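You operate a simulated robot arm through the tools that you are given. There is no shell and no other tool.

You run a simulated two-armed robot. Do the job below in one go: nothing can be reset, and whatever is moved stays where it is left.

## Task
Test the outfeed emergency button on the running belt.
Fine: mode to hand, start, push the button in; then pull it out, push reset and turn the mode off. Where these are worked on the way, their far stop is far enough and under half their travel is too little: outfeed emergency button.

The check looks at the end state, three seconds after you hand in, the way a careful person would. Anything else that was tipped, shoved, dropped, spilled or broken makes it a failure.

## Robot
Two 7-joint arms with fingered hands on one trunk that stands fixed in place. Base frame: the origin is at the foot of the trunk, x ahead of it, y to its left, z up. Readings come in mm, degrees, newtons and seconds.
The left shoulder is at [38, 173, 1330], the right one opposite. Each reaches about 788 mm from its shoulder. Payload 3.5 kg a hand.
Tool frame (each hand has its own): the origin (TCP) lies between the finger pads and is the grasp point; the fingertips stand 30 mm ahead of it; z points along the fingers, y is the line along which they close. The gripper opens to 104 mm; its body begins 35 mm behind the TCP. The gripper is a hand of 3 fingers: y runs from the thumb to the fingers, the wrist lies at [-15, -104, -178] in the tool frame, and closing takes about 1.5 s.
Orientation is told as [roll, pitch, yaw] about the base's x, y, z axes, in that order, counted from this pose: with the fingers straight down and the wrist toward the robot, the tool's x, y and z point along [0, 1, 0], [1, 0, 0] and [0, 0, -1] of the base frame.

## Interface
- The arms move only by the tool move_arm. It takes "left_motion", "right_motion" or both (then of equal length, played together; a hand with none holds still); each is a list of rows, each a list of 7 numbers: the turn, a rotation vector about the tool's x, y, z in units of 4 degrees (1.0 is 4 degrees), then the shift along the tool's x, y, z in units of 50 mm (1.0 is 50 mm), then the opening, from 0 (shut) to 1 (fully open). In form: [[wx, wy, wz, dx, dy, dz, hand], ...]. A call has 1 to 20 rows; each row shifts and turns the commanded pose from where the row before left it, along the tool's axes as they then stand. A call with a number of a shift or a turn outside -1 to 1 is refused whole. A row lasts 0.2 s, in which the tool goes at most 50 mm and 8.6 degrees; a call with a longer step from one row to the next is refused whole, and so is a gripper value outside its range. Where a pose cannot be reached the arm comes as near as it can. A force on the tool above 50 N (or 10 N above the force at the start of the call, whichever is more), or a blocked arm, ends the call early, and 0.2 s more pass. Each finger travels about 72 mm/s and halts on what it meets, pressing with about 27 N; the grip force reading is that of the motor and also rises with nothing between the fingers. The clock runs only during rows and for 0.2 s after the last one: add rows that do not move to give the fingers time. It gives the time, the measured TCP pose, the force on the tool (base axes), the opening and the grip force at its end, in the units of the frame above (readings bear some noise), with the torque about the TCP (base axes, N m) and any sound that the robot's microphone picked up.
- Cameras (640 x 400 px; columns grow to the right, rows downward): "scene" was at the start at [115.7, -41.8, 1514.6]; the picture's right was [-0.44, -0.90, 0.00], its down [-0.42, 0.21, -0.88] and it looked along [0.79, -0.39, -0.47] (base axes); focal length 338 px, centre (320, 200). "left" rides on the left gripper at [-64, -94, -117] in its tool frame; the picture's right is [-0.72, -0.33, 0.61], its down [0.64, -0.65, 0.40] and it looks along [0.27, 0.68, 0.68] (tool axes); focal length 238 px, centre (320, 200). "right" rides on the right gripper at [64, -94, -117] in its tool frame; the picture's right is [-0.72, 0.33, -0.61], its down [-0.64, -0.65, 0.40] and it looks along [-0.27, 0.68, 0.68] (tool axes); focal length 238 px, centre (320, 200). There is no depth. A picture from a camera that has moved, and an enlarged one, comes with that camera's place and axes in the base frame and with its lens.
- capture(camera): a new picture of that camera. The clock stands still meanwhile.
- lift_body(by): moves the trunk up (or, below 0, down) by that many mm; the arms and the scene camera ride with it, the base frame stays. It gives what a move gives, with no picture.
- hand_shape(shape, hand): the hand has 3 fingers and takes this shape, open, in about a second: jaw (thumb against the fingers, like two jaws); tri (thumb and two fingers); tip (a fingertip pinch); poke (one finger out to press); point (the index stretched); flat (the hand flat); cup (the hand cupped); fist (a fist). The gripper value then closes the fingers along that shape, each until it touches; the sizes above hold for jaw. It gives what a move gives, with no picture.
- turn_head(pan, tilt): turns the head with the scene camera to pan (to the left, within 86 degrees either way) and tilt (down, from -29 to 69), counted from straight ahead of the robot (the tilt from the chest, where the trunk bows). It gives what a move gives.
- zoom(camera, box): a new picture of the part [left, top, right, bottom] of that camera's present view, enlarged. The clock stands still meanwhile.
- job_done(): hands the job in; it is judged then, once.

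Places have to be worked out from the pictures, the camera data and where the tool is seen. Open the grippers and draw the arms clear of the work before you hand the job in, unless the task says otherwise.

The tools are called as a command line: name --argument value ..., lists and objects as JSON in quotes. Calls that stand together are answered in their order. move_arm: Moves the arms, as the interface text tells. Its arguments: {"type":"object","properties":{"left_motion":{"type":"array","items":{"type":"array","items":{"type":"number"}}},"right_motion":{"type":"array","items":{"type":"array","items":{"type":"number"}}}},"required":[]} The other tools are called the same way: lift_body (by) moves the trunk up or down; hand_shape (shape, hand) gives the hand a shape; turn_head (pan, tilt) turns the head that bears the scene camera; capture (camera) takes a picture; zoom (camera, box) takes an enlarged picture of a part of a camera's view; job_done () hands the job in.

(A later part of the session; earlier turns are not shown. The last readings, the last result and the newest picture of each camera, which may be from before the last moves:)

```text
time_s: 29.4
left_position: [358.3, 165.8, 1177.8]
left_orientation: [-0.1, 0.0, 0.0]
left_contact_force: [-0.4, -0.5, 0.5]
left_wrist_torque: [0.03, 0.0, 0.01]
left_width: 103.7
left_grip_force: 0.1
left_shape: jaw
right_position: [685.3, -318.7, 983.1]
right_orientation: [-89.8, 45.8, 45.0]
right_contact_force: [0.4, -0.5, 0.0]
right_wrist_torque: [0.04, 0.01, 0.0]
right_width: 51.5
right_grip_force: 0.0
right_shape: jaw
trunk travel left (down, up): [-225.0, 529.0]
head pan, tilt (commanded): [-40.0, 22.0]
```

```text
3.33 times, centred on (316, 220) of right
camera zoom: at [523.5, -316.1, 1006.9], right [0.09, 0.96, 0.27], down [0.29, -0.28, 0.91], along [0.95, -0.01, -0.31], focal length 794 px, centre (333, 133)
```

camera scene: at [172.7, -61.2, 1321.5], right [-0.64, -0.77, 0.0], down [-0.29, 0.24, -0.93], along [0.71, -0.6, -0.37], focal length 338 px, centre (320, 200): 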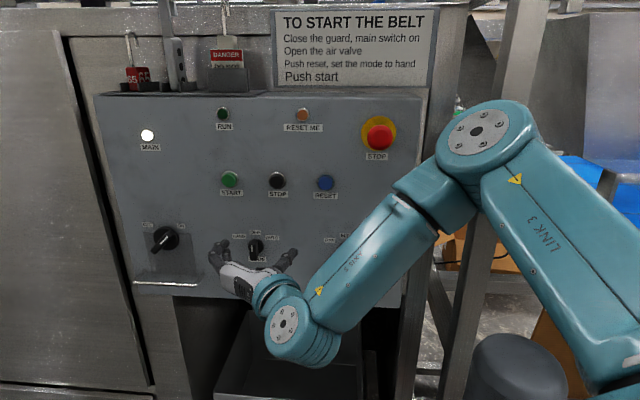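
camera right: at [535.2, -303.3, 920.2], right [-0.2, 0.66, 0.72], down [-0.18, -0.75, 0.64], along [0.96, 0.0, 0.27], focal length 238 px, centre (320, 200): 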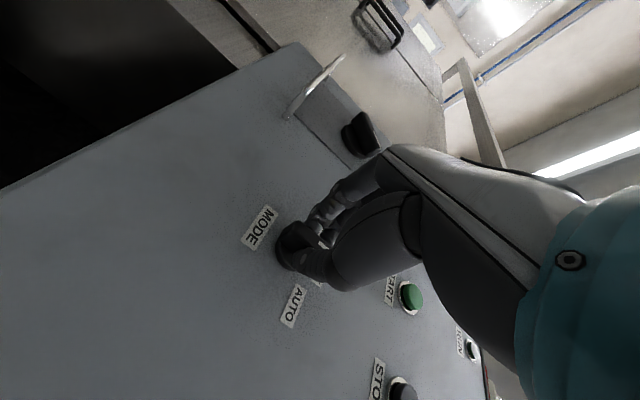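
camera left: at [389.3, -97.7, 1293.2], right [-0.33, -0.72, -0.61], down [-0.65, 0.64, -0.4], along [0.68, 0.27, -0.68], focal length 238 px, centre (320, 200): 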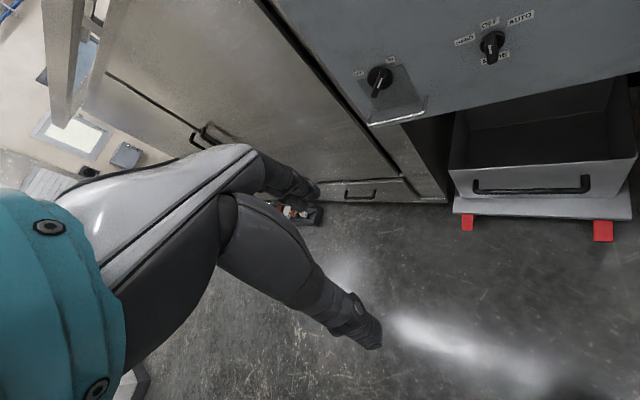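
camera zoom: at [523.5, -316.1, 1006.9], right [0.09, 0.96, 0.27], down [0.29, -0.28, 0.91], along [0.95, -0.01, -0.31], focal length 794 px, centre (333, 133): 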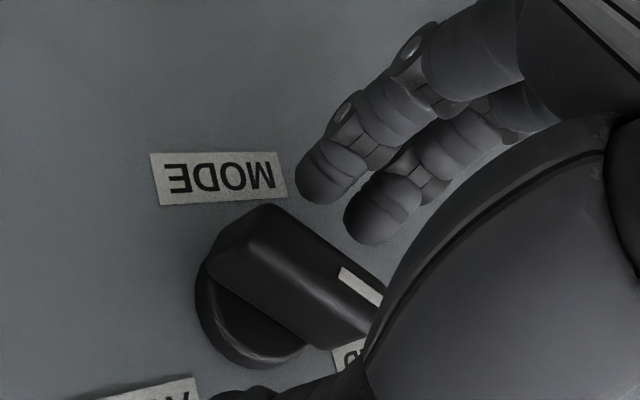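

The knob stays at HAND after release. I'll back off 70 mm, turn the hand level again, and move up in front of START.

move_arm --right_motion '[[0, 0, 0, 0, 0, -0.7, 0.6], [0, 0, 0, 0, 0, -0.7, 0.6], [0, 0, 1, 0, 0, 0, 0.6], [0, 0, 1, 0, 0, 0, 0.6], [0, 0, 1, 0, 0, 0, 0.6], [0, 0, 1, 0, 0, 0, 0.6], [0, 0, 1, 0, 0, 0, 0.6], [0, 0, 1, 0, 0, 0, 0.6], [0, 0, 1, 0, 0, 0, 0.6], [0, 0, 1, 0, 0, 0, 0.6], [0, 0, 1, 0, 0, 0, 0.6], [0, 0, 1, 0, 0, 0, 0.6], [0, 0, 1, 0, 0, 0, 0.6], [0, 0, 0.45, 0, 0, 0, 0.6], [0, 0, 0, -0.69, 0.2, 0, 0.6], [0, 0, 0, -0.69, 0.2, 0, 0.6], [0, 0, 0, -0.69, 0.2, 0, 0.6], [0, 0, 0, -0.69, 0.2, 0, 0.6], [0, 0, 0, 0, 0, 0, 0.6]]'

hand_shape --hand "right" --shape "poke"

capture --camera "scene"

capture --camera "right"

```text
time_s: 33.4
left_position: [358.2, 166.5, 1178.3]
left_orientation: [0.1, 0.0, -0.1]
left_contact_force: [0.1, 0.7, -0.1]
left_wrist_torque: [-0.01, 0.0, 0.01]
left_width: 103.5
left_grip_force: 0.0
left_shape: jaw
right_position: [664.0, -241.8, 1121.5]
right_orientation: [-89.9, 0.0, 45.0]
right_contact_force: [-0.2, -0.5, -0.3]
right_wrist_torque: [-0.01, 0.02, 0.01]
right_width: 62.2
right_grip_force: 0.1
right_shape: jaw
trunk travel left (down, up): [-225.0, 529.0]
head pan, tilt (commanded): [-40.0, 22.0]
```

```text
time_s: 34.3
left_position: [359.1, 166.4, 1175.8]
left_orientation: [0.1, 0.0, 0.0]
left_contact_force: [0.5, -0.3, -0.1]
left_wrist_torque: [-0.01, 0.0, -0.02]
left_width: 103.7
left_grip_force: 0.1
left_shape: jaw
right_position: [663.3, -241.0, 1121.1]
right_orientation: [-89.9, 0.2, 45.0]
right_contact_force: [-0.7, 0.3, 0.0]
right_wrist_torque: [0.01, -0.01, -0.01]
right_width: 0.1
right_grip_force: 0.0
right_shape: poke
trunk travel left (down, up): [-225.0, 529.0]
head pan, tilt (commanded): [-40.0, 22.0]
```

```text
taken
camera scene: at [172.7, -61.2, 1321.4], right [-0.64, -0.77, 0.0], down [-0.29, 0.24, -0.93], along [0.71, -0.6, -0.37], focal length 338 px, centre (320, 200)
```

scene: 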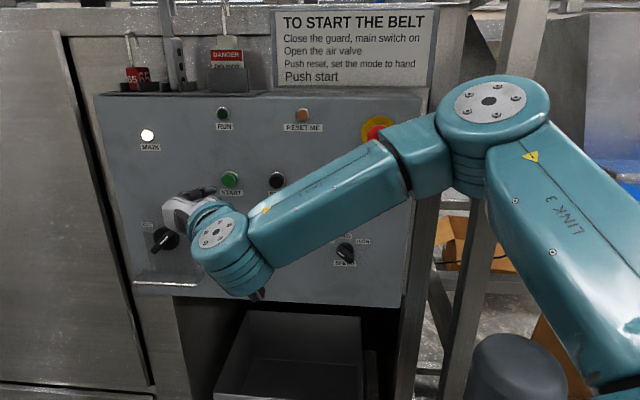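

```text
taken
camera right: at [513.7, -226.0, 1058.3], right [-0.2, 0.66, 0.72], down [-0.17, -0.75, 0.64], along [0.96, 0.0, 0.27], focal length 238 px, centre (320, 200)
```

right: 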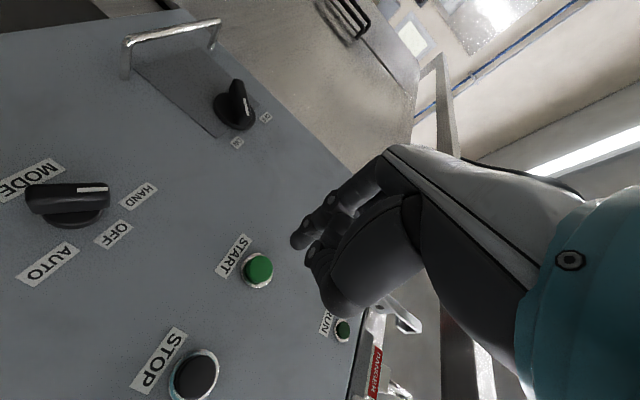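

The mode knob now points to HAND. I'll zoom to see which finger the poke shape leaves out and where its tip is.

zoom --camera "scene" --box '[150, 150, 278, 230]'

zoom --camera "right" --box '[210, 150, 402, 270]'

```text
5.00 times, centred on (214, 190) of scene
camera zoom: at [172.7, -61.2, 1321.4], right [-0.64, -0.77, 0.0], down [-0.29, 0.24, -0.93], along [0.71, -0.6, -0.37], focal length 1690 px, centre (850, 250)
```

zoom: 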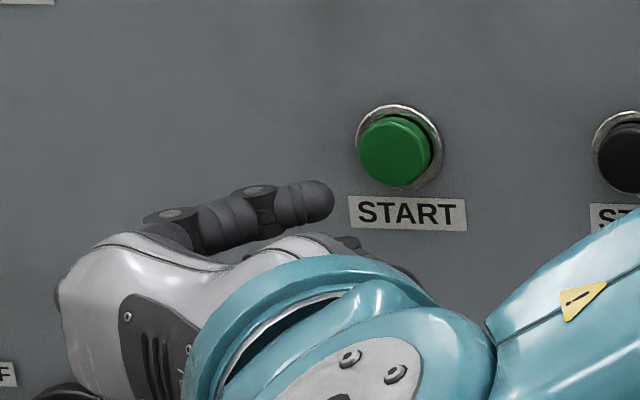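

```text
3.33 times, centred on (306, 210) of right
camera zoom: at [513.7, -226.0, 1058.3], right [-0.2, 0.66, 0.72], down [-0.17, -0.75, 0.64], along [0.96, 0.0, 0.27], focal length 794 px, centre (367, 167)
```

zoom: 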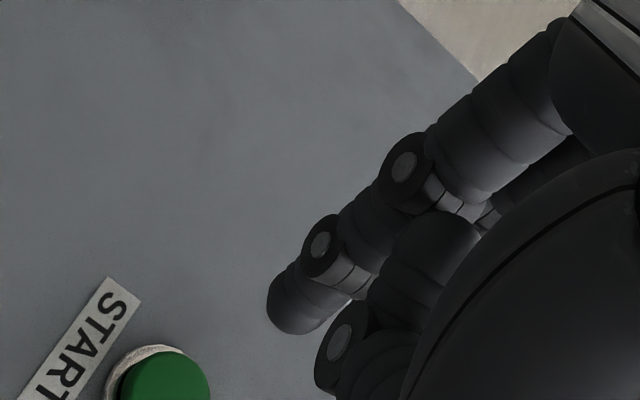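

The mode is set, but it isn't clear from these views which finger leads in the poke shape. I'll yaw the left hand in place so its camera gives me a side view of the right hand and the panel.

move_arm --left_motion '[[0, 0, 1, 0, 0, 0, 1], [0, 0, 1, 0, 0, 0, 1], [0, 0, 1, 0, 0, 0, 1], [0, 0, 1, 0, 0, 0, 1], [0, 0, 1, 0, 0, 0, 1], [0, 0, 1, 0, 0, 0, 1], [0, 0, 1, 0, 0, 0, 1], [0, 0, 1, 0, 0, 0, 1], [0, 0, 1, 0, 0, 0, 1], [0, 0, 1, 0, 0, 0, 1], [0, 0, 1, 0, 0, 0, 1], [0, 0, 1, 0, 0, 0, 1], [0, 0, 1, 0, 0, 0, 1], [0, 0, 1, 0, 0, 0, 1]]'

capture --camera "left"

```text
time_s: 37.3
left_position: [356.8, 167.4, 1177.2]
left_orientation: [0.0, 0.0, -56.1]
left_contact_force: [0.7, 0.1, -0.1]
left_wrist_torque: [0.01, -0.01, 0.02]
left_width: 103.6
left_grip_force: 0.1
left_shape: jaw
right_position: [663.5, -241.2, 1120.3]
right_orientation: [-89.9, 0.0, 45.0]
right_contact_force: [-0.3, 0.5, 0.7]
right_wrist_torque: [0.0, 0.0, 0.0]
right_width: 0.0
right_grip_force: 0.0
right_shape: poke
trunk travel left (down, up): [-225.0, 529.0]
head pan, tilt (commanded): [-40.0, 22.0]
```

```text
taken
camera left: at [253.0, 208.8, 1293.3], right [-0.78, -0.13, -0.61], down [0.17, 0.9, -0.4], along [0.6, -0.42, -0.68], focal length 238 px, centre (320, 200)
```

left: 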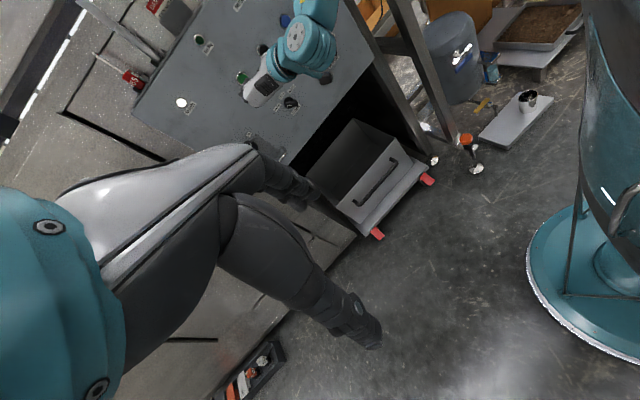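

zoom --camera "left" --box '[208, 35, 320, 105]'

```text
5.71 times, centred on (264, 70) of left
camera zoom: at [253.0, 208.8, 1293.3], right [-0.78, -0.13, -0.61], down [0.17, 0.9, -0.4], along [0.6, -0.42, -0.68], focal length 1362 px, centre (640, 943)
```

zoom: 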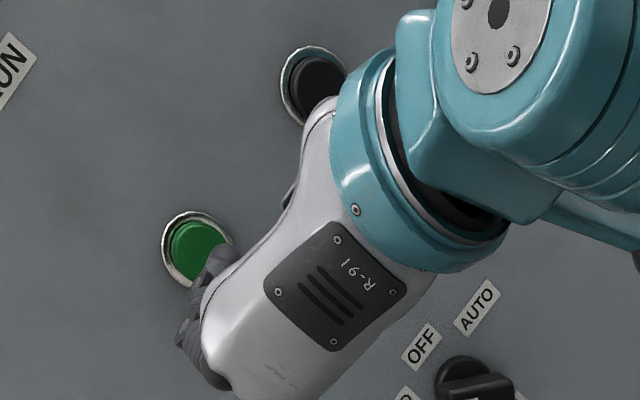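

The left camera only sees the back of the hand. I'll try the poke shape's gripper value at 0, then compare the finger positions.

move_arm --right_motion '[[0, 0, 0, 0, 0, 0, 0], [0, 0, 0, 0, 0, 0, 0], [0, 0, 0, 0, 0, 0, 0], [0, 0, 0, 0, 0, 0, 0], [0, 0, 0, 0, 0, 0, 0], [0, 0, 0, 0, 0, 0, 0]]'

zoom --camera "scene" --box '[174, 160, 254, 210]'

zoom --camera "right" --box '[210, 150, 402, 270]'

```text
time_s: 38.7
left_position: [358.7, 167.7, 1176.9]
left_orientation: [0.0, -0.1, -56.0]
left_contact_force: [0.3, 0.3, -0.1]
left_wrist_torque: [0.02, -0.01, -0.04]
left_width: 103.7
left_grip_force: 0.1
left_shape: jaw
right_position: [664.1, -241.9, 1121.4]
right_orientation: [-90.0, -0.1, 45.0]
right_contact_force: [-0.9, 0.1, -0.4]
right_wrist_torque: [0.02, 0.0, -0.01]
right_width: 0.0
right_grip_force: 0.1
right_shape: poke
trunk travel left (down, up): [-225.0, 529.0]
head pan, tilt (commanded): [-40.0, 22.0]
```

```text
8.00 times, centred on (214, 185) of scene
camera zoom: at [172.7, -61.2, 1321.4], right [-0.64, -0.77, 0.0], down [-0.29, 0.24, -0.93], along [0.71, -0.6, -0.37], focal length 2703 px, centre (1168, 320)
```

zoom: 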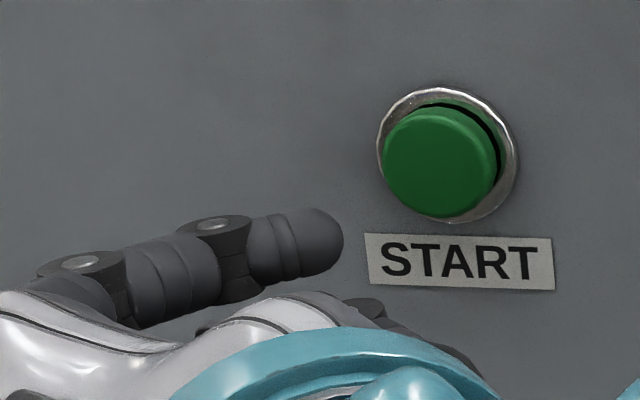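

```text
3.33 times, centred on (306, 210) of right
camera zoom: at [513.7, -226.0, 1058.3], right [-0.2, 0.66, 0.72], down [-0.17, -0.75, 0.64], along [0.96, 0.0, 0.27], focal length 794 px, centre (367, 167)
```

zoom: 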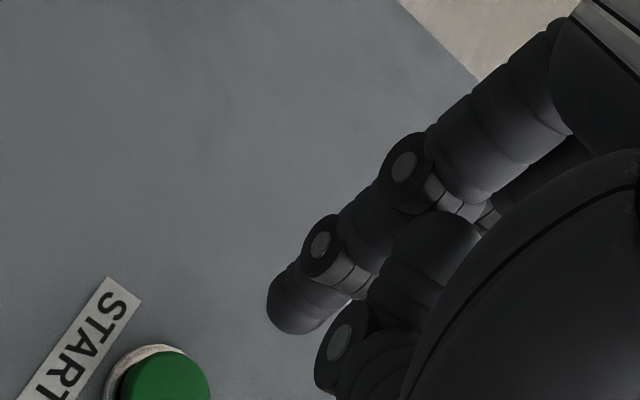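

In this shape two fingertips lead side by side, about 25 mm ahead of the TCP and about 6 mm to the right of it. I'll shift 6 mm left, go 55 mm nearer to START, and check the alignment before pressing.

move_arm --right_motion '[[0, 0, 0, 0, 0.12, 0.4, 0], [0, 0, 0, 0, 0, 0.4, 0], [0, 0, 0, 0, 0, 0.3, 0], [0, 0, 0, 0, 0, 0, 0]]'

zoom --camera "scene" --box '[184, 150, 280, 210]'

zoom --camera "right" --box '[210, 150, 402, 270]'

```text
time_s: 39.7
left_position: [358.0, 167.5, 1178.3]
left_orientation: [0.0, 0.0, -56.0]
left_contact_force: [-0.1, 0.8, 0.0]
left_wrist_torque: [-0.02, 0.02, -0.02]
left_width: 103.5
left_grip_force: 0.1
left_shape: jaw
right_position: [707.7, -276.9, 1119.7]
right_orientation: [-89.9, 0.1, 45.0]
right_contact_force: [0.5, 0.1, -0.5]
right_wrist_torque: [0.0, 0.01, 0.03]
right_width: 0.2
right_grip_force: 0.1
right_shape: poke
trunk travel left (down, up): [-225.0, 529.0]
head pan, tilt (commanded): [-40.0, 22.0]
```

```text
6.67 times, centred on (232, 180) of scene
camera zoom: at [172.7, -61.2, 1321.4], right [-0.64, -0.77, 0.0], down [-0.29, 0.24, -0.93], along [0.71, -0.6, -0.37], focal length 2253 px, centre (907, 333)
```

zoom: 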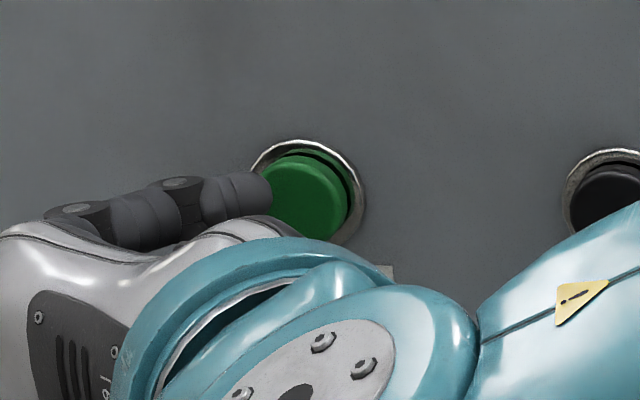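

```text
3.33 times, centred on (306, 210) of right
camera zoom: at [557.9, -260.8, 1057.9], right [-0.2, 0.66, 0.72], down [-0.17, -0.75, 0.64], along [0.96, 0.0, 0.27], focal length 794 px, centre (367, 167)
```

zoom: 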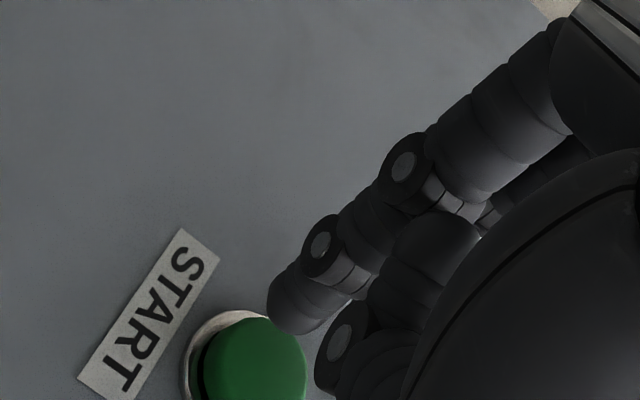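

The fingertips are on line with the button and about 20 mm short of it. I'll advance 20 mm, then press in small steps and read the force and sound.

move_arm --right_motion '[[0, 0, 0, 0, 0, 0.3, 0], [0, 0, 0, 0, 0, 0.1, 0], [0, 0, 0, 0, 0, 0.06, 0], [0, 0, 0, 0, 0, 0.06, 0], [0, 0, 0, 0, 0, 0.06, 0], [0, 0, 0, 0, 0, 0, 0]]'

zoom --camera "scene" --box '[184, 90, 344, 190]'

```text
time_s: 41.1
left_position: [356.3, 171.8, 1177.4]
left_orientation: [0.0, -0.2, -56.0]
left_contact_force: [-0.6, 0.6, -0.8]
left_wrist_torque: [0.0, -0.02, 0.01]
left_width: 103.8
left_grip_force: 0.1
left_shape: jaw
right_position: [726.7, -291.2, 1120.2]
right_orientation: [-90.0, 0.3, 45.3]
right_contact_force: [-18.2, 22.5, -7.3]
right_wrist_torque: [-0.08, -0.03, -0.02]
right_width: 0.2
right_grip_force: 0.0
right_shape: poke
trunk travel left (down, up): [-225.0, 529.0]
head pan, tilt (commanded): [-40.0, 22.0]
heard: click
```

```text
4.00 times, centred on (264, 140) of scene
camera zoom: at [170.8, -58.0, 1321.8], right [-0.64, -0.77, 0.0], down [-0.29, 0.24, -0.93], along [0.71, -0.6, -0.37], focal length 1352 px, centre (544, 440)
```

zoom: 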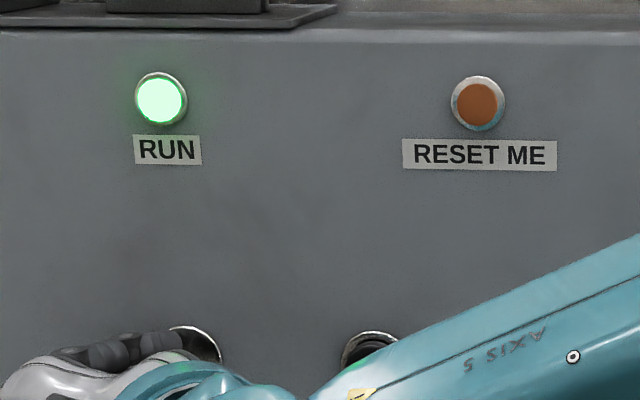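

RUN is lit and a click was heard, so the belt is running. I'll back straight off START, then move toward the red mushroom at a safe distance, watching whether the folded arm can hold this orientation.

move_arm --right_motion '[[0, 0, 0, 0, 0, -0.4, 0], [0, 0, 0, 0, 0, -0.7, 0], [0, 0, 0, 0, 0, -0.8, 0], [0, 0, 0, -0.25, -0.8, 0, 0], [0, 0, 0, -0.25, -0.8, 0, 0], [0, 0, 0, -0.25, -0.8, 0, 0], [0, 0, 0, 0, 0, 0, 0]]'

capture --camera "scene"

```text
time_s: 42.7
left_position: [358.5, 168.2, 1176.4]
left_orientation: [0.0, -0.1, -56.0]
left_contact_force: [0.1, 0.6, 0.0]
left_wrist_torque: [0.0, 0.03, 0.01]
left_width: 103.7
left_grip_force: 0.1
left_shape: jaw
right_position: [576.7, -316.6, 1157.5]
right_orientation: [-90.0, 0.3, 45.0]
right_contact_force: [0.0, 0.4, 0.9]
right_wrist_torque: [0.0, 0.04, -0.01]
right_width: 0.0
right_grip_force: 0.1
right_shape: poke
trunk travel left (down, up): [-225.0, 529.0]
head pan, tilt (commanded): [-40.0, 22.0]
```

```text
taken
camera scene: at [173.0, -61.0, 1321.3], right [-0.64, -0.77, 0.0], down [-0.29, 0.24, -0.93], along [0.71, -0.6, -0.37], focal length 338 px, centre (320, 200)
```

scene: 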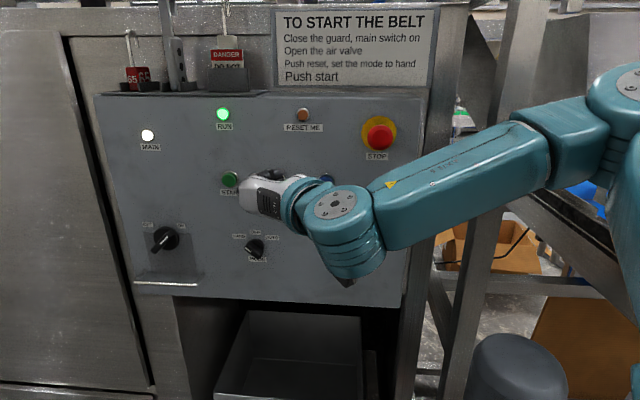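

RUN stays lit and the pose is still reachable. I'll continue the rest of the way to stand in front of the mushroom.

move_arm --right_motion '[[0, 0, 0, -0.26, -0.743, 0, 0], [0, 0, 0, -0.26, -0.743, 0, 0], [0, 0, 0, -0.26, -0.743, 0, 0], [0, 0, 0, -0.26, -0.743, 0, 0], [0, 0, 0, 0, 0, 0, 0]]'

capture --camera "scene"

capture --camera "right"

capture --camera "left"

```text
time_s: 43.9
left_position: [358.0, 167.3, 1178.0]
left_orientation: [0.0, 0.0, -56.0]
left_contact_force: [-0.1, 0.1, 0.1]
left_wrist_torque: [-0.01, 0.02, -0.02]
left_width: 103.7
left_grip_force: 0.1
left_shape: jaw
right_position: [471.5, -418.6, 1209.2]
right_orientation: [-89.8, 0.2, 45.1]
right_contact_force: [0.6, 0.1, -0.6]
right_wrist_torque: [-0.01, -0.02, 0.0]
right_width: 0.2
right_grip_force: 0.0
right_shape: poke
trunk travel left (down, up): [-225.0, 529.0]
head pan, tilt (commanded): [-40.0, 22.0]
```

```text
taken
camera scene: at [173.0, -61.4, 1321.4], right [-0.64, -0.77, 0.0], down [-0.29, 0.24, -0.93], along [0.71, -0.6, -0.37], focal length 338 px, centre (320, 200)
```

scene: 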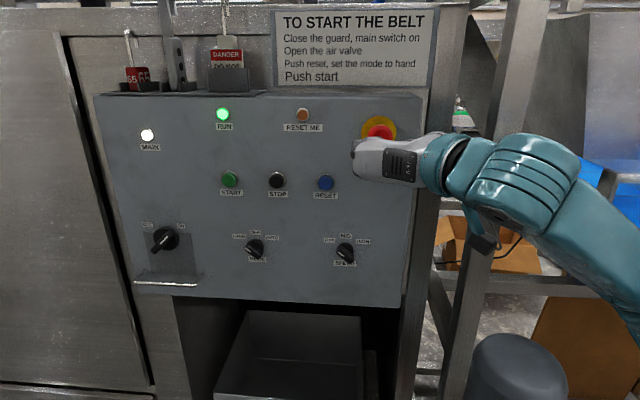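

```text
taken
camera right: at [321.1, -404.1, 1146.5], right [-0.2, 0.66, 0.72], down [-0.17, -0.75, 0.64], along [0.96, 0.0, 0.27], focal length 238 px, centre (320, 200)
```

right: 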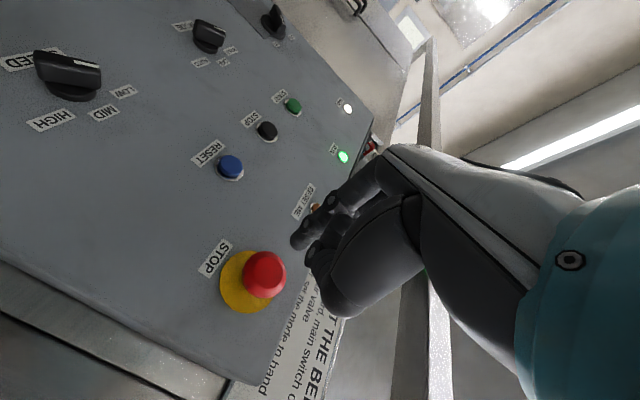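

```text
taken
camera left: at [253.1, 208.4, 1293.3], right [-0.78, -0.13, -0.61], down [0.17, 0.9, -0.4], along [0.6, -0.42, -0.68], focal length 238 px, centre (320, 200)
```

left: 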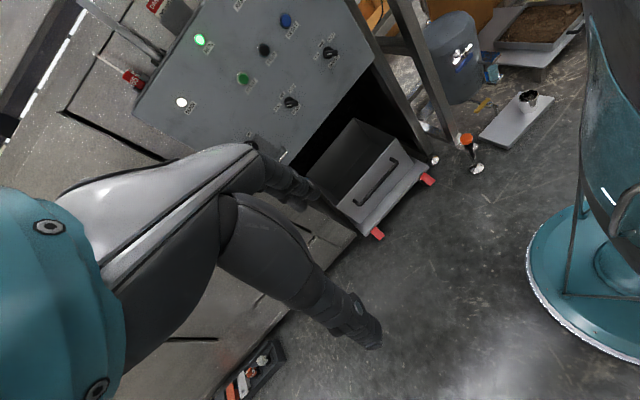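

The hand stands squarely in front of the mushroom with RUN still lit. Re-triangulated, the cap's front is at n ≈ 718, e ≈ -29, z ≈ 1210, so I'll centre on it, close in, and press in small steps.

move_arm --right_motion '[[0, 0, 0, -0.02, -0.05, 0.5, 0], [0, 0, 0, 0, 0, 0.5, 0], [0, 0, 0, 0, 0, 0.16, 0], [0, 0, 0, 0, 0, 0.08, 0], [0, 0, 0, 0, 0, 0.08, 0], [0, 0, 0, 0, 0, 0.08, 0], [0, 0, 0, 0, 0, 0.08, 0]]'

capture --camera "scene"

capture --camera "right"

```text
time_s: 45.5
left_position: [354.8, 170.2, 1178.3]
left_orientation: [0.1, -0.2, -56.2]
left_contact_force: [-0.8, 1.3, -0.1]
left_wrist_torque: [-0.01, 0.03, -0.01]
left_width: 103.7
left_grip_force: 0.0
left_shape: jaw
right_position: [515.5, -460.3, 1214.7]
right_orientation: [-90.4, -0.1, 46.2]
right_contact_force: [-26.1, 24.8, 0.6]
right_wrist_torque: [0.03, 0.02, 0.06]
right_width: 0.1
right_grip_force: 0.0
right_shape: poke
trunk travel left (down, up): [-225.0, 529.0]
head pan, tilt (commanded): [-40.0, 22.0]
stopped in row 7 (right hand): the force on the tool passed its limit at 53 N (the readings are from after the stop); the commanded pose is now the measured one
```

```text
taken
camera scene: at [168.6, -58.1, 1322.3], right [-0.64, -0.77, 0.0], down [-0.28, 0.24, -0.93], along [0.71, -0.6, -0.37], focal length 338 px, centre (320, 200)
```

scene: 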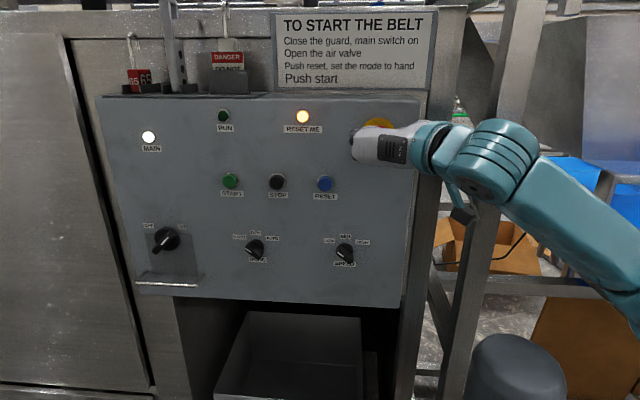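

```text
taken
camera right: at [365.2, -448.2, 1151.1], right [-0.22, 0.66, 0.72], down [-0.16, -0.75, 0.64], along [0.96, 0.03, 0.27], focal length 238 px, centre (320, 200)
```

right: 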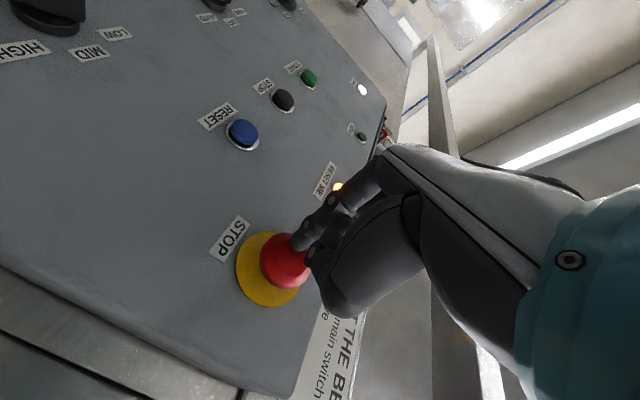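

RUN went out and RESET ME lit, so the button has acted, though it resisted at 53 N. I'll back off 60 mm and compare the cap's depth to before, to see whether it went fully in and latched.

move_arm --right_motion '[[0, 0, 0, 0, 0, -0.6, 0], [0, 0, 0, 0, 0, -0.6, 0], [0, 0, 0, 0, 0, 0, 0]]'

capture --camera "scene"

zoom --camera "right" --box '[180, 210, 340, 310]'

```text
time_s: 46.3
left_position: [356.8, 168.4, 1177.2]
left_orientation: [0.1, -0.1, -56.0]
left_contact_force: [-0.2, 0.2, 0.7]
left_wrist_torque: [-0.02, 0.02, -0.02]
left_width: 103.6
left_grip_force: 0.1
left_shape: jaw
right_position: [474.6, -425.6, 1210.7]
right_orientation: [-89.9, 0.0, 45.5]
right_contact_force: [-0.1, 0.3, -0.5]
right_wrist_torque: [-0.01, 0.0, 0.01]
right_width: 0.2
right_grip_force: 0.0
right_shape: poke
trunk travel left (down, up): [-225.0, 529.0]
head pan, tilt (commanded): [-40.0, 22.0]
```

```text
taken
camera scene: at [172.3, -60.8, 1321.5], right [-0.64, -0.77, 0.0], down [-0.29, 0.24, -0.93], along [0.71, -0.6, -0.37], focal length 338 px, centre (320, 200)
```

scene: 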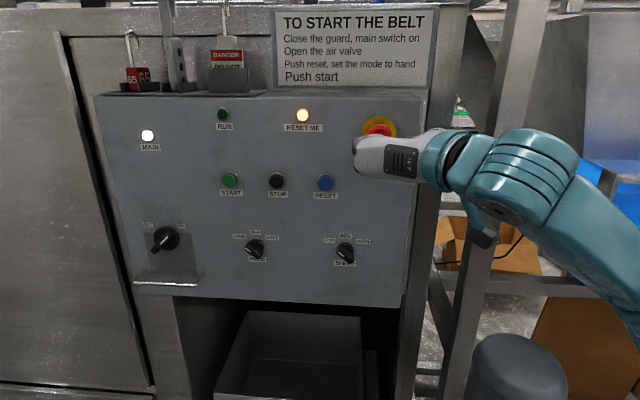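

```text
4.00 times, centred on (260, 260) of right
camera zoom: at [324.9, -411.0, 1149.1], right [-0.21, 0.66, 0.72], down [-0.17, -0.75, 0.64], along [0.96, 0.01, 0.27], focal length 953 px, centre (560, -40)
```

zoom: 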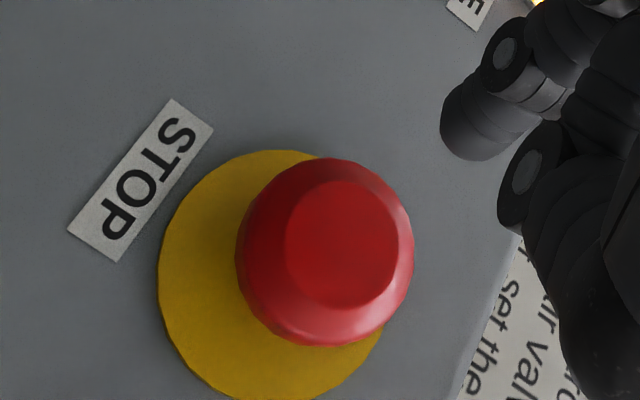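

RESET ME stays lit with RUN out, so it holds. To judge the cap's depth properly I'll drop the hand 80 mm and compare the same scene zoom as before.

move_arm --right_motion '[[0, 0, 0, 0.8, 0, 0, 0], [0, 0, 0, 0.8, 0, 0, 0], [0, 0, 0, 0, 0, 0, 0]]'

zoom --camera "scene" --box '[205, 90, 413, 220]'

zoom --camera "scene" --box '[340, 105, 420, 155]'

zoom --camera "right" --box '[180, 250, 340, 350]'

```text
time_s: 47.1
left_position: [357.9, 166.7, 1178.2]
left_orientation: [0.0, 0.1, -55.9]
left_contact_force: [0.7, 0.4, 0.1]
left_wrist_torque: [-0.04, -0.03, -0.02]
left_width: 103.6
left_grip_force: 0.0
left_shape: jaw
right_position: [482.7, -426.7, 1131.4]
right_orientation: [-89.8, 0.1, 45.8]
right_contact_force: [0.6, 0.2, -0.3]
right_wrist_torque: [-0.05, -0.01, 0.03]
right_width: 0.1
right_grip_force: 0.1
right_shape: poke
right hand out of reach, approached as far as the arm can: row 2
trunk travel left (down, up): [-225.0, 529.0]
head pan, tilt (commanded): [-40.0, 22.0]
```

```text
3.08 times, centred on (309, 155) of scene
camera zoom: at [172.5, -61.1, 1321.5], right [-0.64, -0.77, 0.0], down [-0.29, 0.24, -0.93], along [0.71, -0.6, -0.37], focal length 1040 px, centre (354, 338)
```

zoom: 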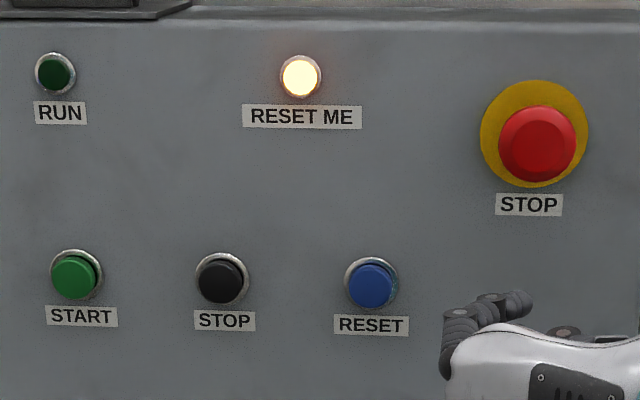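

```text
8.00 times, centred on (380, 130) of scene
camera zoom: at [172.5, -61.1, 1321.5], right [-0.64, -0.77, 0.0], down [-0.29, 0.24, -0.93], along [0.71, -0.6, -0.37], focal length 2703 px, centre (-160, 760)
```

zoom: 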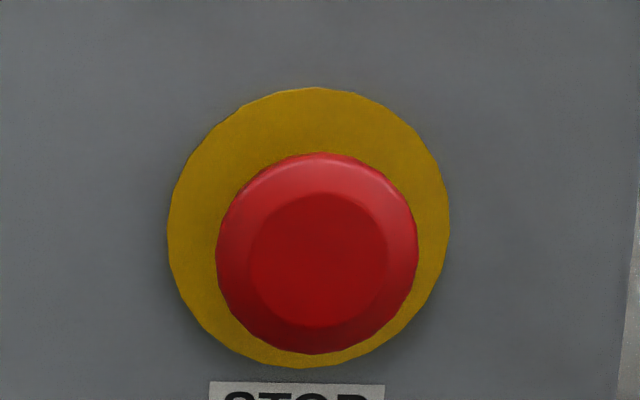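

```text
4.00 times, centred on (260, 300) of right
camera zoom: at [330.9, -413.5, 1068.4], right [-0.21, 0.66, 0.72], down [-0.17, -0.75, 0.64], along [0.96, 0.01, 0.27], focal length 953 px, centre (560, -200)
```

zoom: 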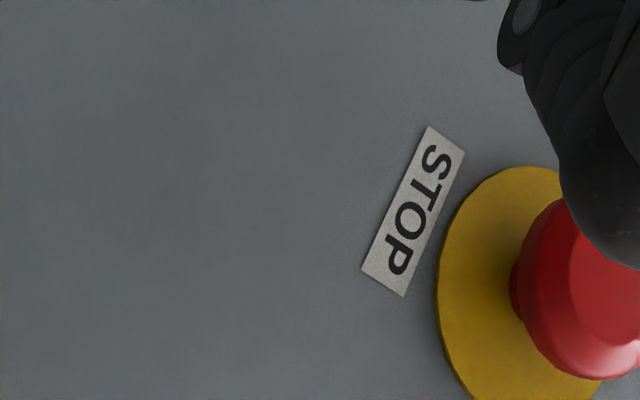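

The cap sits about 10 mm deeper than before and holds there with RESET ME lit, so the button is fully in and latched. Now I'll go back up in front of it, straighten the hand, and open it into the jaw shape to pull the cap out.

move_arm --right_motion '[[0.1, 0, 0, -0.8, -0.1, -0.1, 0], [0.1, 0, 0, -0.78, -0.1, 0, 0], [0, 0, 0, 0, 0, 0, 0]]'

hand_shape --hand "right" --shape "jaw"

capture --camera "right"

capture --camera "scene"

```text
time_s: 47.9
left_position: [358.0, 167.7, 1177.6]
left_orientation: [0.0, 0.0, -56.0]
left_contact_force: [-0.3, -0.9, 0.5]
left_wrist_torque: [0.0, 0.01, 0.04]
left_width: 103.9
left_grip_force: 0.2
left_shape: jaw
right_position: [471.7, -431.1, 1210.1]
right_orientation: [-89.8, 0.0, 44.8]
right_contact_force: [0.8, -0.4, 0.1]
right_wrist_torque: [0.0, -0.02, 0.01]
right_width: 0.0
right_grip_force: 0.0
right_shape: poke
trunk travel left (down, up): [-225.0, 529.0]
head pan, tilt (commanded): [-40.0, 22.0]
```

```text
time_s: 48.8
left_position: [357.5, 166.9, 1176.3]
left_orientation: [0.0, 0.0, -56.0]
left_contact_force: [-0.1, -1.9, -0.3]
left_wrist_torque: [0.01, 0.02, -0.02]
left_width: 103.6
left_grip_force: 0.1
left_shape: jaw
right_position: [471.8, -431.7, 1209.2]
right_orientation: [-89.8, 0.2, 44.8]
right_contact_force: [0.0, 0.0, -0.7]
right_wrist_torque: [0.02, 0.03, 0.04]
right_width: 104.1
right_grip_force: 0.1
right_shape: jaw
trunk travel left (down, up): [-225.0, 529.0]
head pan, tilt (commanded): [-40.0, 22.0]
```

```text
taken
camera right: at [321.2, -416.2, 1146.4], right [-0.2, 0.66, 0.72], down [-0.18, -0.75, 0.64], along [0.96, 0.0, 0.27], focal length 238 px, centre (320, 200)
```

right: 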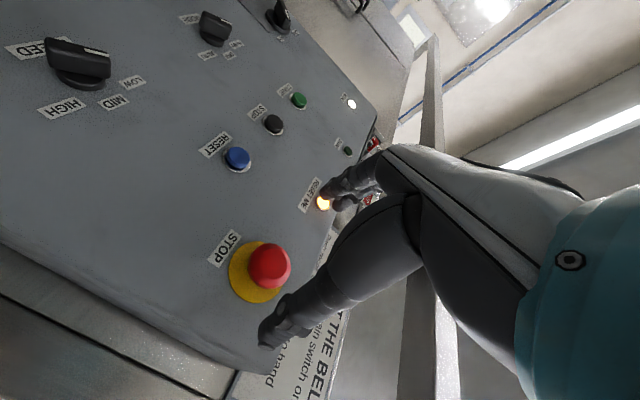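

```text
taken
camera scene: at [172.7, -61.2, 1321.4], right [-0.64, -0.77, 0.0], down [-0.29, 0.24, -0.93], along [0.71, -0.6, -0.37], focal length 338 px, centre (320, 200)
```

scene: 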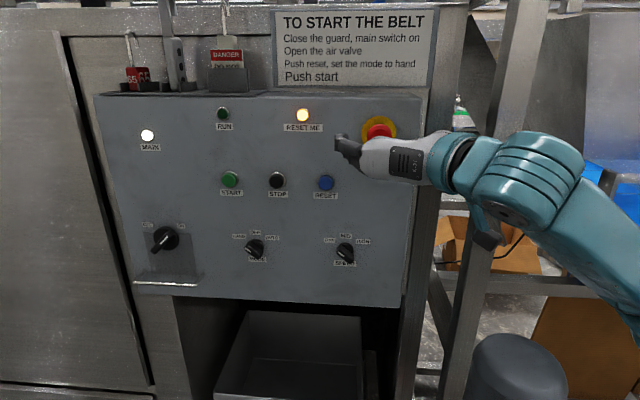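

The jaw is centred on the cap (e ≈ -28.5, z ≈ 1210). I'll advance 73 mm with the jaw about 83 mm open so the fingers pass around the cap and stop short of the panel.

move_arm --right_motion '[[0, 0, 0, -0.02, 0.02, 0.5, 0.8], [0, 0, 0, 0, 0, 0.5, 0.8], [0, 0, 0, 0, 0, 0.26, 0.8], [0, 0, 0, 0, 0, 0.2, 0.8], [0, 0, 0, 0, 0, 0, 0.8]]'

capture --camera "right"

zoom --camera "scene" --box '[320, 90, 448, 170]'

```text
time_s: 50.0
left_position: [358.9, 167.3, 1178.1]
left_orientation: [0.1, 0.0, -56.0]
left_contact_force: [1.2, 0.2, -0.5]
left_wrist_torque: [0.0, 0.01, 0.0]
left_width: 103.9
left_grip_force: 0.1
left_shape: jaw
right_position: [522.0, -482.5, 1210.9]
right_orientation: [-89.8, 0.0, 44.9]
right_contact_force: [-0.1, -0.6, 0.0]
right_wrist_torque: [0.02, 0.03, -0.01]
right_width: 83.6
right_grip_force: 0.1
right_shape: jaw
trunk travel left (down, up): [-225.0, 529.0]
head pan, tilt (commanded): [-40.0, 22.0]
```

```text
taken
camera right: at [371.6, -466.8, 1148.6], right [-0.2, 0.66, 0.72], down [-0.18, -0.75, 0.64], along [0.96, 0.0, 0.27], focal length 238 px, centre (320, 200)
```

right: 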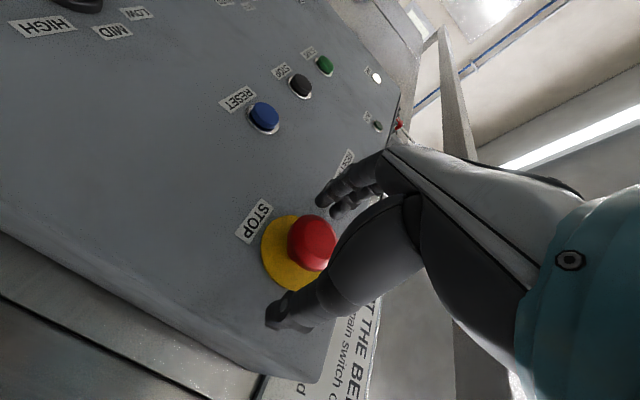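

```text
5.00 times, centred on (384, 130) of scene
camera zoom: at [172.7, -61.2, 1321.4], right [-0.64, -0.77, 0.0], down [-0.29, 0.24, -0.93], along [0.71, -0.6, -0.37], focal length 1690 px, centre (0, 550)
```

zoom: 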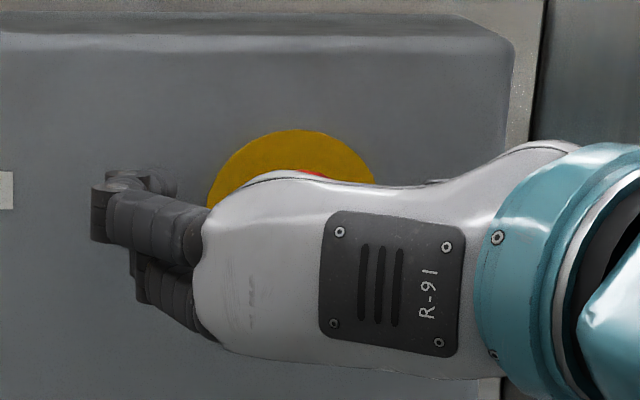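

The cap is between the fingers and thumb with no contact yet. I'll close the jaw on it.

move_arm --right_motion '[[0, 0, 0, 0, 0.03, 0, 0], [0, 0, 0, 0, 0, 0, 0], [0, 0, 0, 0, 0, 0, 0], [0, 0, 0, 0, 0, 0, 0], [0, 0, 0, 0, 0, 0, 0], [0, 0, 0, 0, 0, 0, 0]]'

capture --camera "right"

```text
time_s: 51.4
left_position: [357.1, 166.8, 1178.4]
left_orientation: [0.0, 0.0, -56.0]
left_contact_force: [0.3, -0.7, -0.4]
left_wrist_torque: [-0.02, -0.02, -0.01]
left_width: 104.0
left_grip_force: 0.1
left_shape: jaw
right_position: [523.1, -480.9, 1211.2]
right_orientation: [-90.0, -0.1, 44.8]
right_contact_force: [-0.3, -3.1, 1.1]
right_wrist_torque: [0.01, 0.0, -0.12]
right_width: 29.4
right_grip_force: 27.0
right_shape: jaw
trunk travel left (down, up): [-225.0, 529.0]
head pan, tilt (commanded): [-40.0, 22.0]
```

```text
taken
camera right: at [372.6, -465.8, 1148.7], right [-0.2, 0.66, 0.72], down [-0.18, -0.75, 0.64], along [0.96, 0.0, 0.27], focal length 238 px, centre (320, 200)
```

right: 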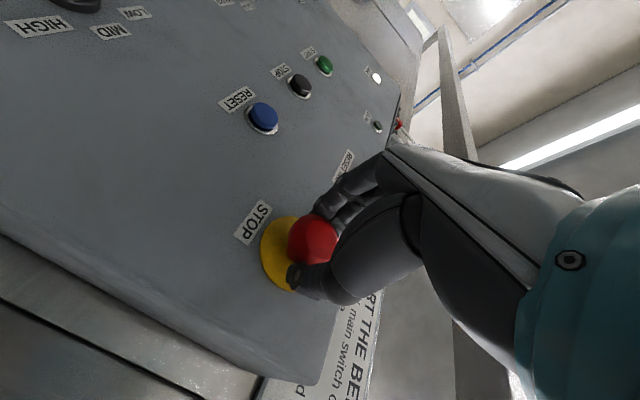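

The grip closed to 29 mm, narrower than the 40 mm cap, so the fingers sit behind its rim. I'll pull straight out in small steps, about 14 mm in all.

move_arm --right_motion '[[0, 0, 0, 0, 0, -0.07, 0], [0, 0, 0, 0, 0, -0.07, 0], [0, 0, 0, 0, 0, -0.07, 0], [0, 0, 0, 0, 0, -0.07, 0], [0, 0, 0, 0, 0, 0, 0]]'

capture --camera "right"

capture --camera "scene"

```text
time_s: 52.6
left_position: [360.4, 164.7, 1175.9]
left_orientation: [0.0, 0.2, -55.9]
left_contact_force: [-0.8, 0.9, -0.5]
left_wrist_torque: [0.01, 0.0, 0.0]
left_width: 103.7
left_grip_force: 0.1
left_shape: jaw
right_position: [516.4, -476.5, 1210.4]
right_orientation: [-89.8, 0.0, 44.5]
right_contact_force: [26.2, -24.6, 14.4]
right_wrist_torque: [0.02, -0.29, -0.15]
right_width: 26.8
right_grip_force: 26.9
right_shape: jaw
trunk travel left (down, up): [-225.0, 529.0]
head pan, tilt (commanded): [-40.0, 22.0]
```

```text
taken
camera right: at [365.9, -459.3, 1147.1], right [-0.2, 0.66, 0.72], down [-0.18, -0.75, 0.64], along [0.96, -0.01, 0.27], focal length 238 px, centre (320, 200)
```

right: 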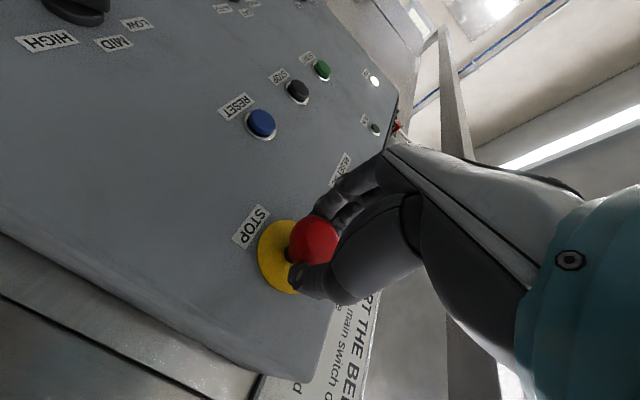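

```text
taken
camera scene: at [175.9, -64.2, 1320.9], right [-0.64, -0.77, 0.0], down [-0.29, 0.24, -0.93], along [0.71, -0.6, -0.38], focal length 338 px, centre (320, 200)
```

scene: 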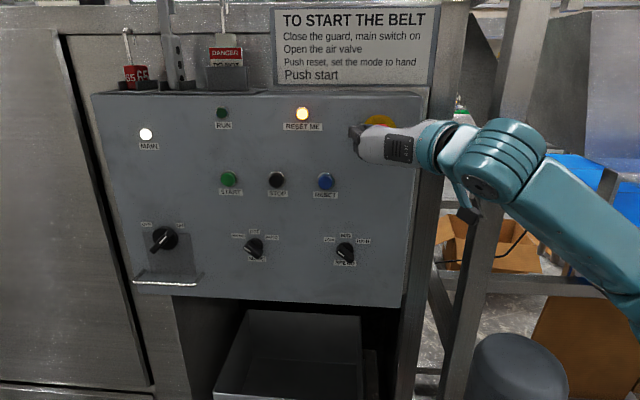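

The hand moved 8 mm outward with about 38 N of pull, and the grip holds. The cap seems to be coming along, so I'll pull a little further in small steps.

move_arm --right_motion '[[0, 0, 0, 0, 0, -0.06, 0], [0, 0, 0, 0, 0, -0.06, 0], [0, 0, 0, 0, 0, -0.06, 0], [0, 0, 0, 0, 0, 0, 0]]'

zoom --camera "right" --box '[230, 190, 358, 270]'

```text
time_s: 53.1
left_position: [362.1, 164.5, 1175.8]
left_orientation: [-0.1, 0.3, -56.0]
left_contact_force: [-0.3, 0.0, -0.2]
left_wrist_torque: [0.02, 0.01, -0.01]
left_width: 103.5
left_grip_force: 0.2
left_shape: jaw
right_position: [514.3, -478.1, 1210.3]
right_orientation: [-89.8, 0.0, 43.9]
right_contact_force: [23.9, -20.6, 8.0]
right_wrist_torque: [0.02, -0.18, 0.0]
right_width: 25.5
right_grip_force: 26.5
right_shape: jaw
trunk travel left (down, up): [-225.0, 529.0]
head pan, tilt (commanded): [-40.0, 22.0]
stopped in row 2 (right hand): the force on the tool passed its limit at 52 N (the readings are from after the stop); the commanded pose is now the measured one
```

```text
5.00 times, centred on (294, 230) of right
camera zoom: at [365.1, -459.0, 1147.5], right [-0.19, 0.67, 0.72], down [-0.19, -0.74, 0.64], along [0.96, -0.02, 0.27], focal length 1192 px, centre (450, 50)
```

zoom: 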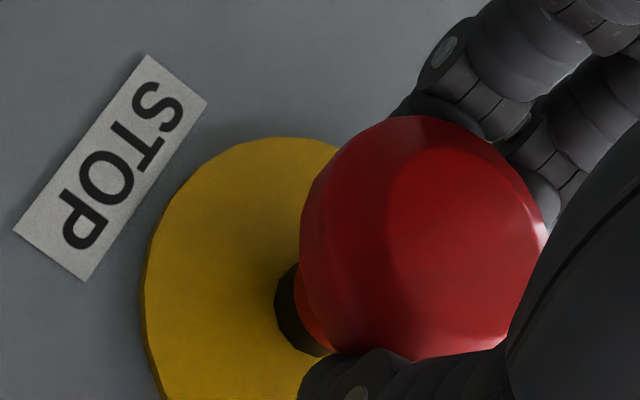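

The pull met a firm stop at 52 N, and the cap's stem now shows behind it, so it appears fully out. I'll open the jaw, back off, and check the cap's depth.

move_arm --right_motion '[[0, 0, 0, 0, 0, 0, 0.8], [0, 0, 0, 0, 0, 0, 0.8], [0, 0, 0, 0, 0, 0, 0.8], [0, 0, 0, 0, 0, 0, 0.8], [0, 0, 0, 0, 0, 0, 0.8], [0, 0, 0, 0, 0, 0, 0.8]]'

zoom --camera "right" --box '[230, 190, 358, 270]'

capture --camera "scene"

```text
time_s: 54.5
left_position: [358.0, 167.0, 1177.7]
left_orientation: [0.0, 0.0, -56.1]
left_contact_force: [-0.1, 0.2, 0.8]
left_wrist_torque: [-0.01, -0.01, 0.03]
left_width: 103.9
left_grip_force: 0.2
left_shape: jaw
right_position: [510.3, -471.4, 1212.9]
right_orientation: [-89.9, -0.2, 44.3]
right_contact_force: [0.0, 0.4, 0.2]
right_wrist_torque: [-0.01, 0.01, 0.01]
right_width: 83.0
right_grip_force: 0.0
right_shape: jaw
trunk travel left (down, up): [-225.0, 529.0]
head pan, tilt (commanded): [-40.0, 22.0]
```

```text
5.00 times, centred on (294, 230) of right
camera zoom: at [360.7, -454.4, 1149.5], right [-0.2, 0.67, 0.72], down [-0.19, -0.75, 0.64], along [0.96, -0.01, 0.27], focal length 1192 px, centre (450, 50)
```

zoom: 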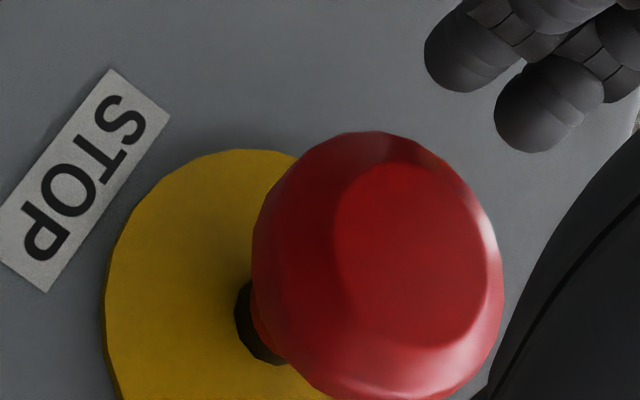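

```text
taken
camera scene: at [172.7, -61.3, 1321.4], right [-0.64, -0.77, 0.0], down [-0.29, 0.24, -0.93], along [0.71, -0.6, -0.37], focal length 338 px, centre (320, 200)
```

scene: 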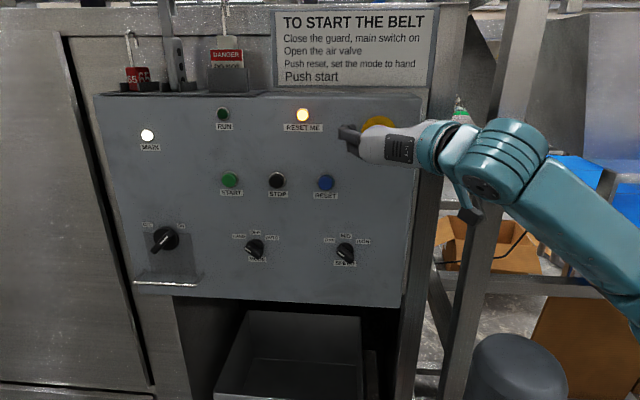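

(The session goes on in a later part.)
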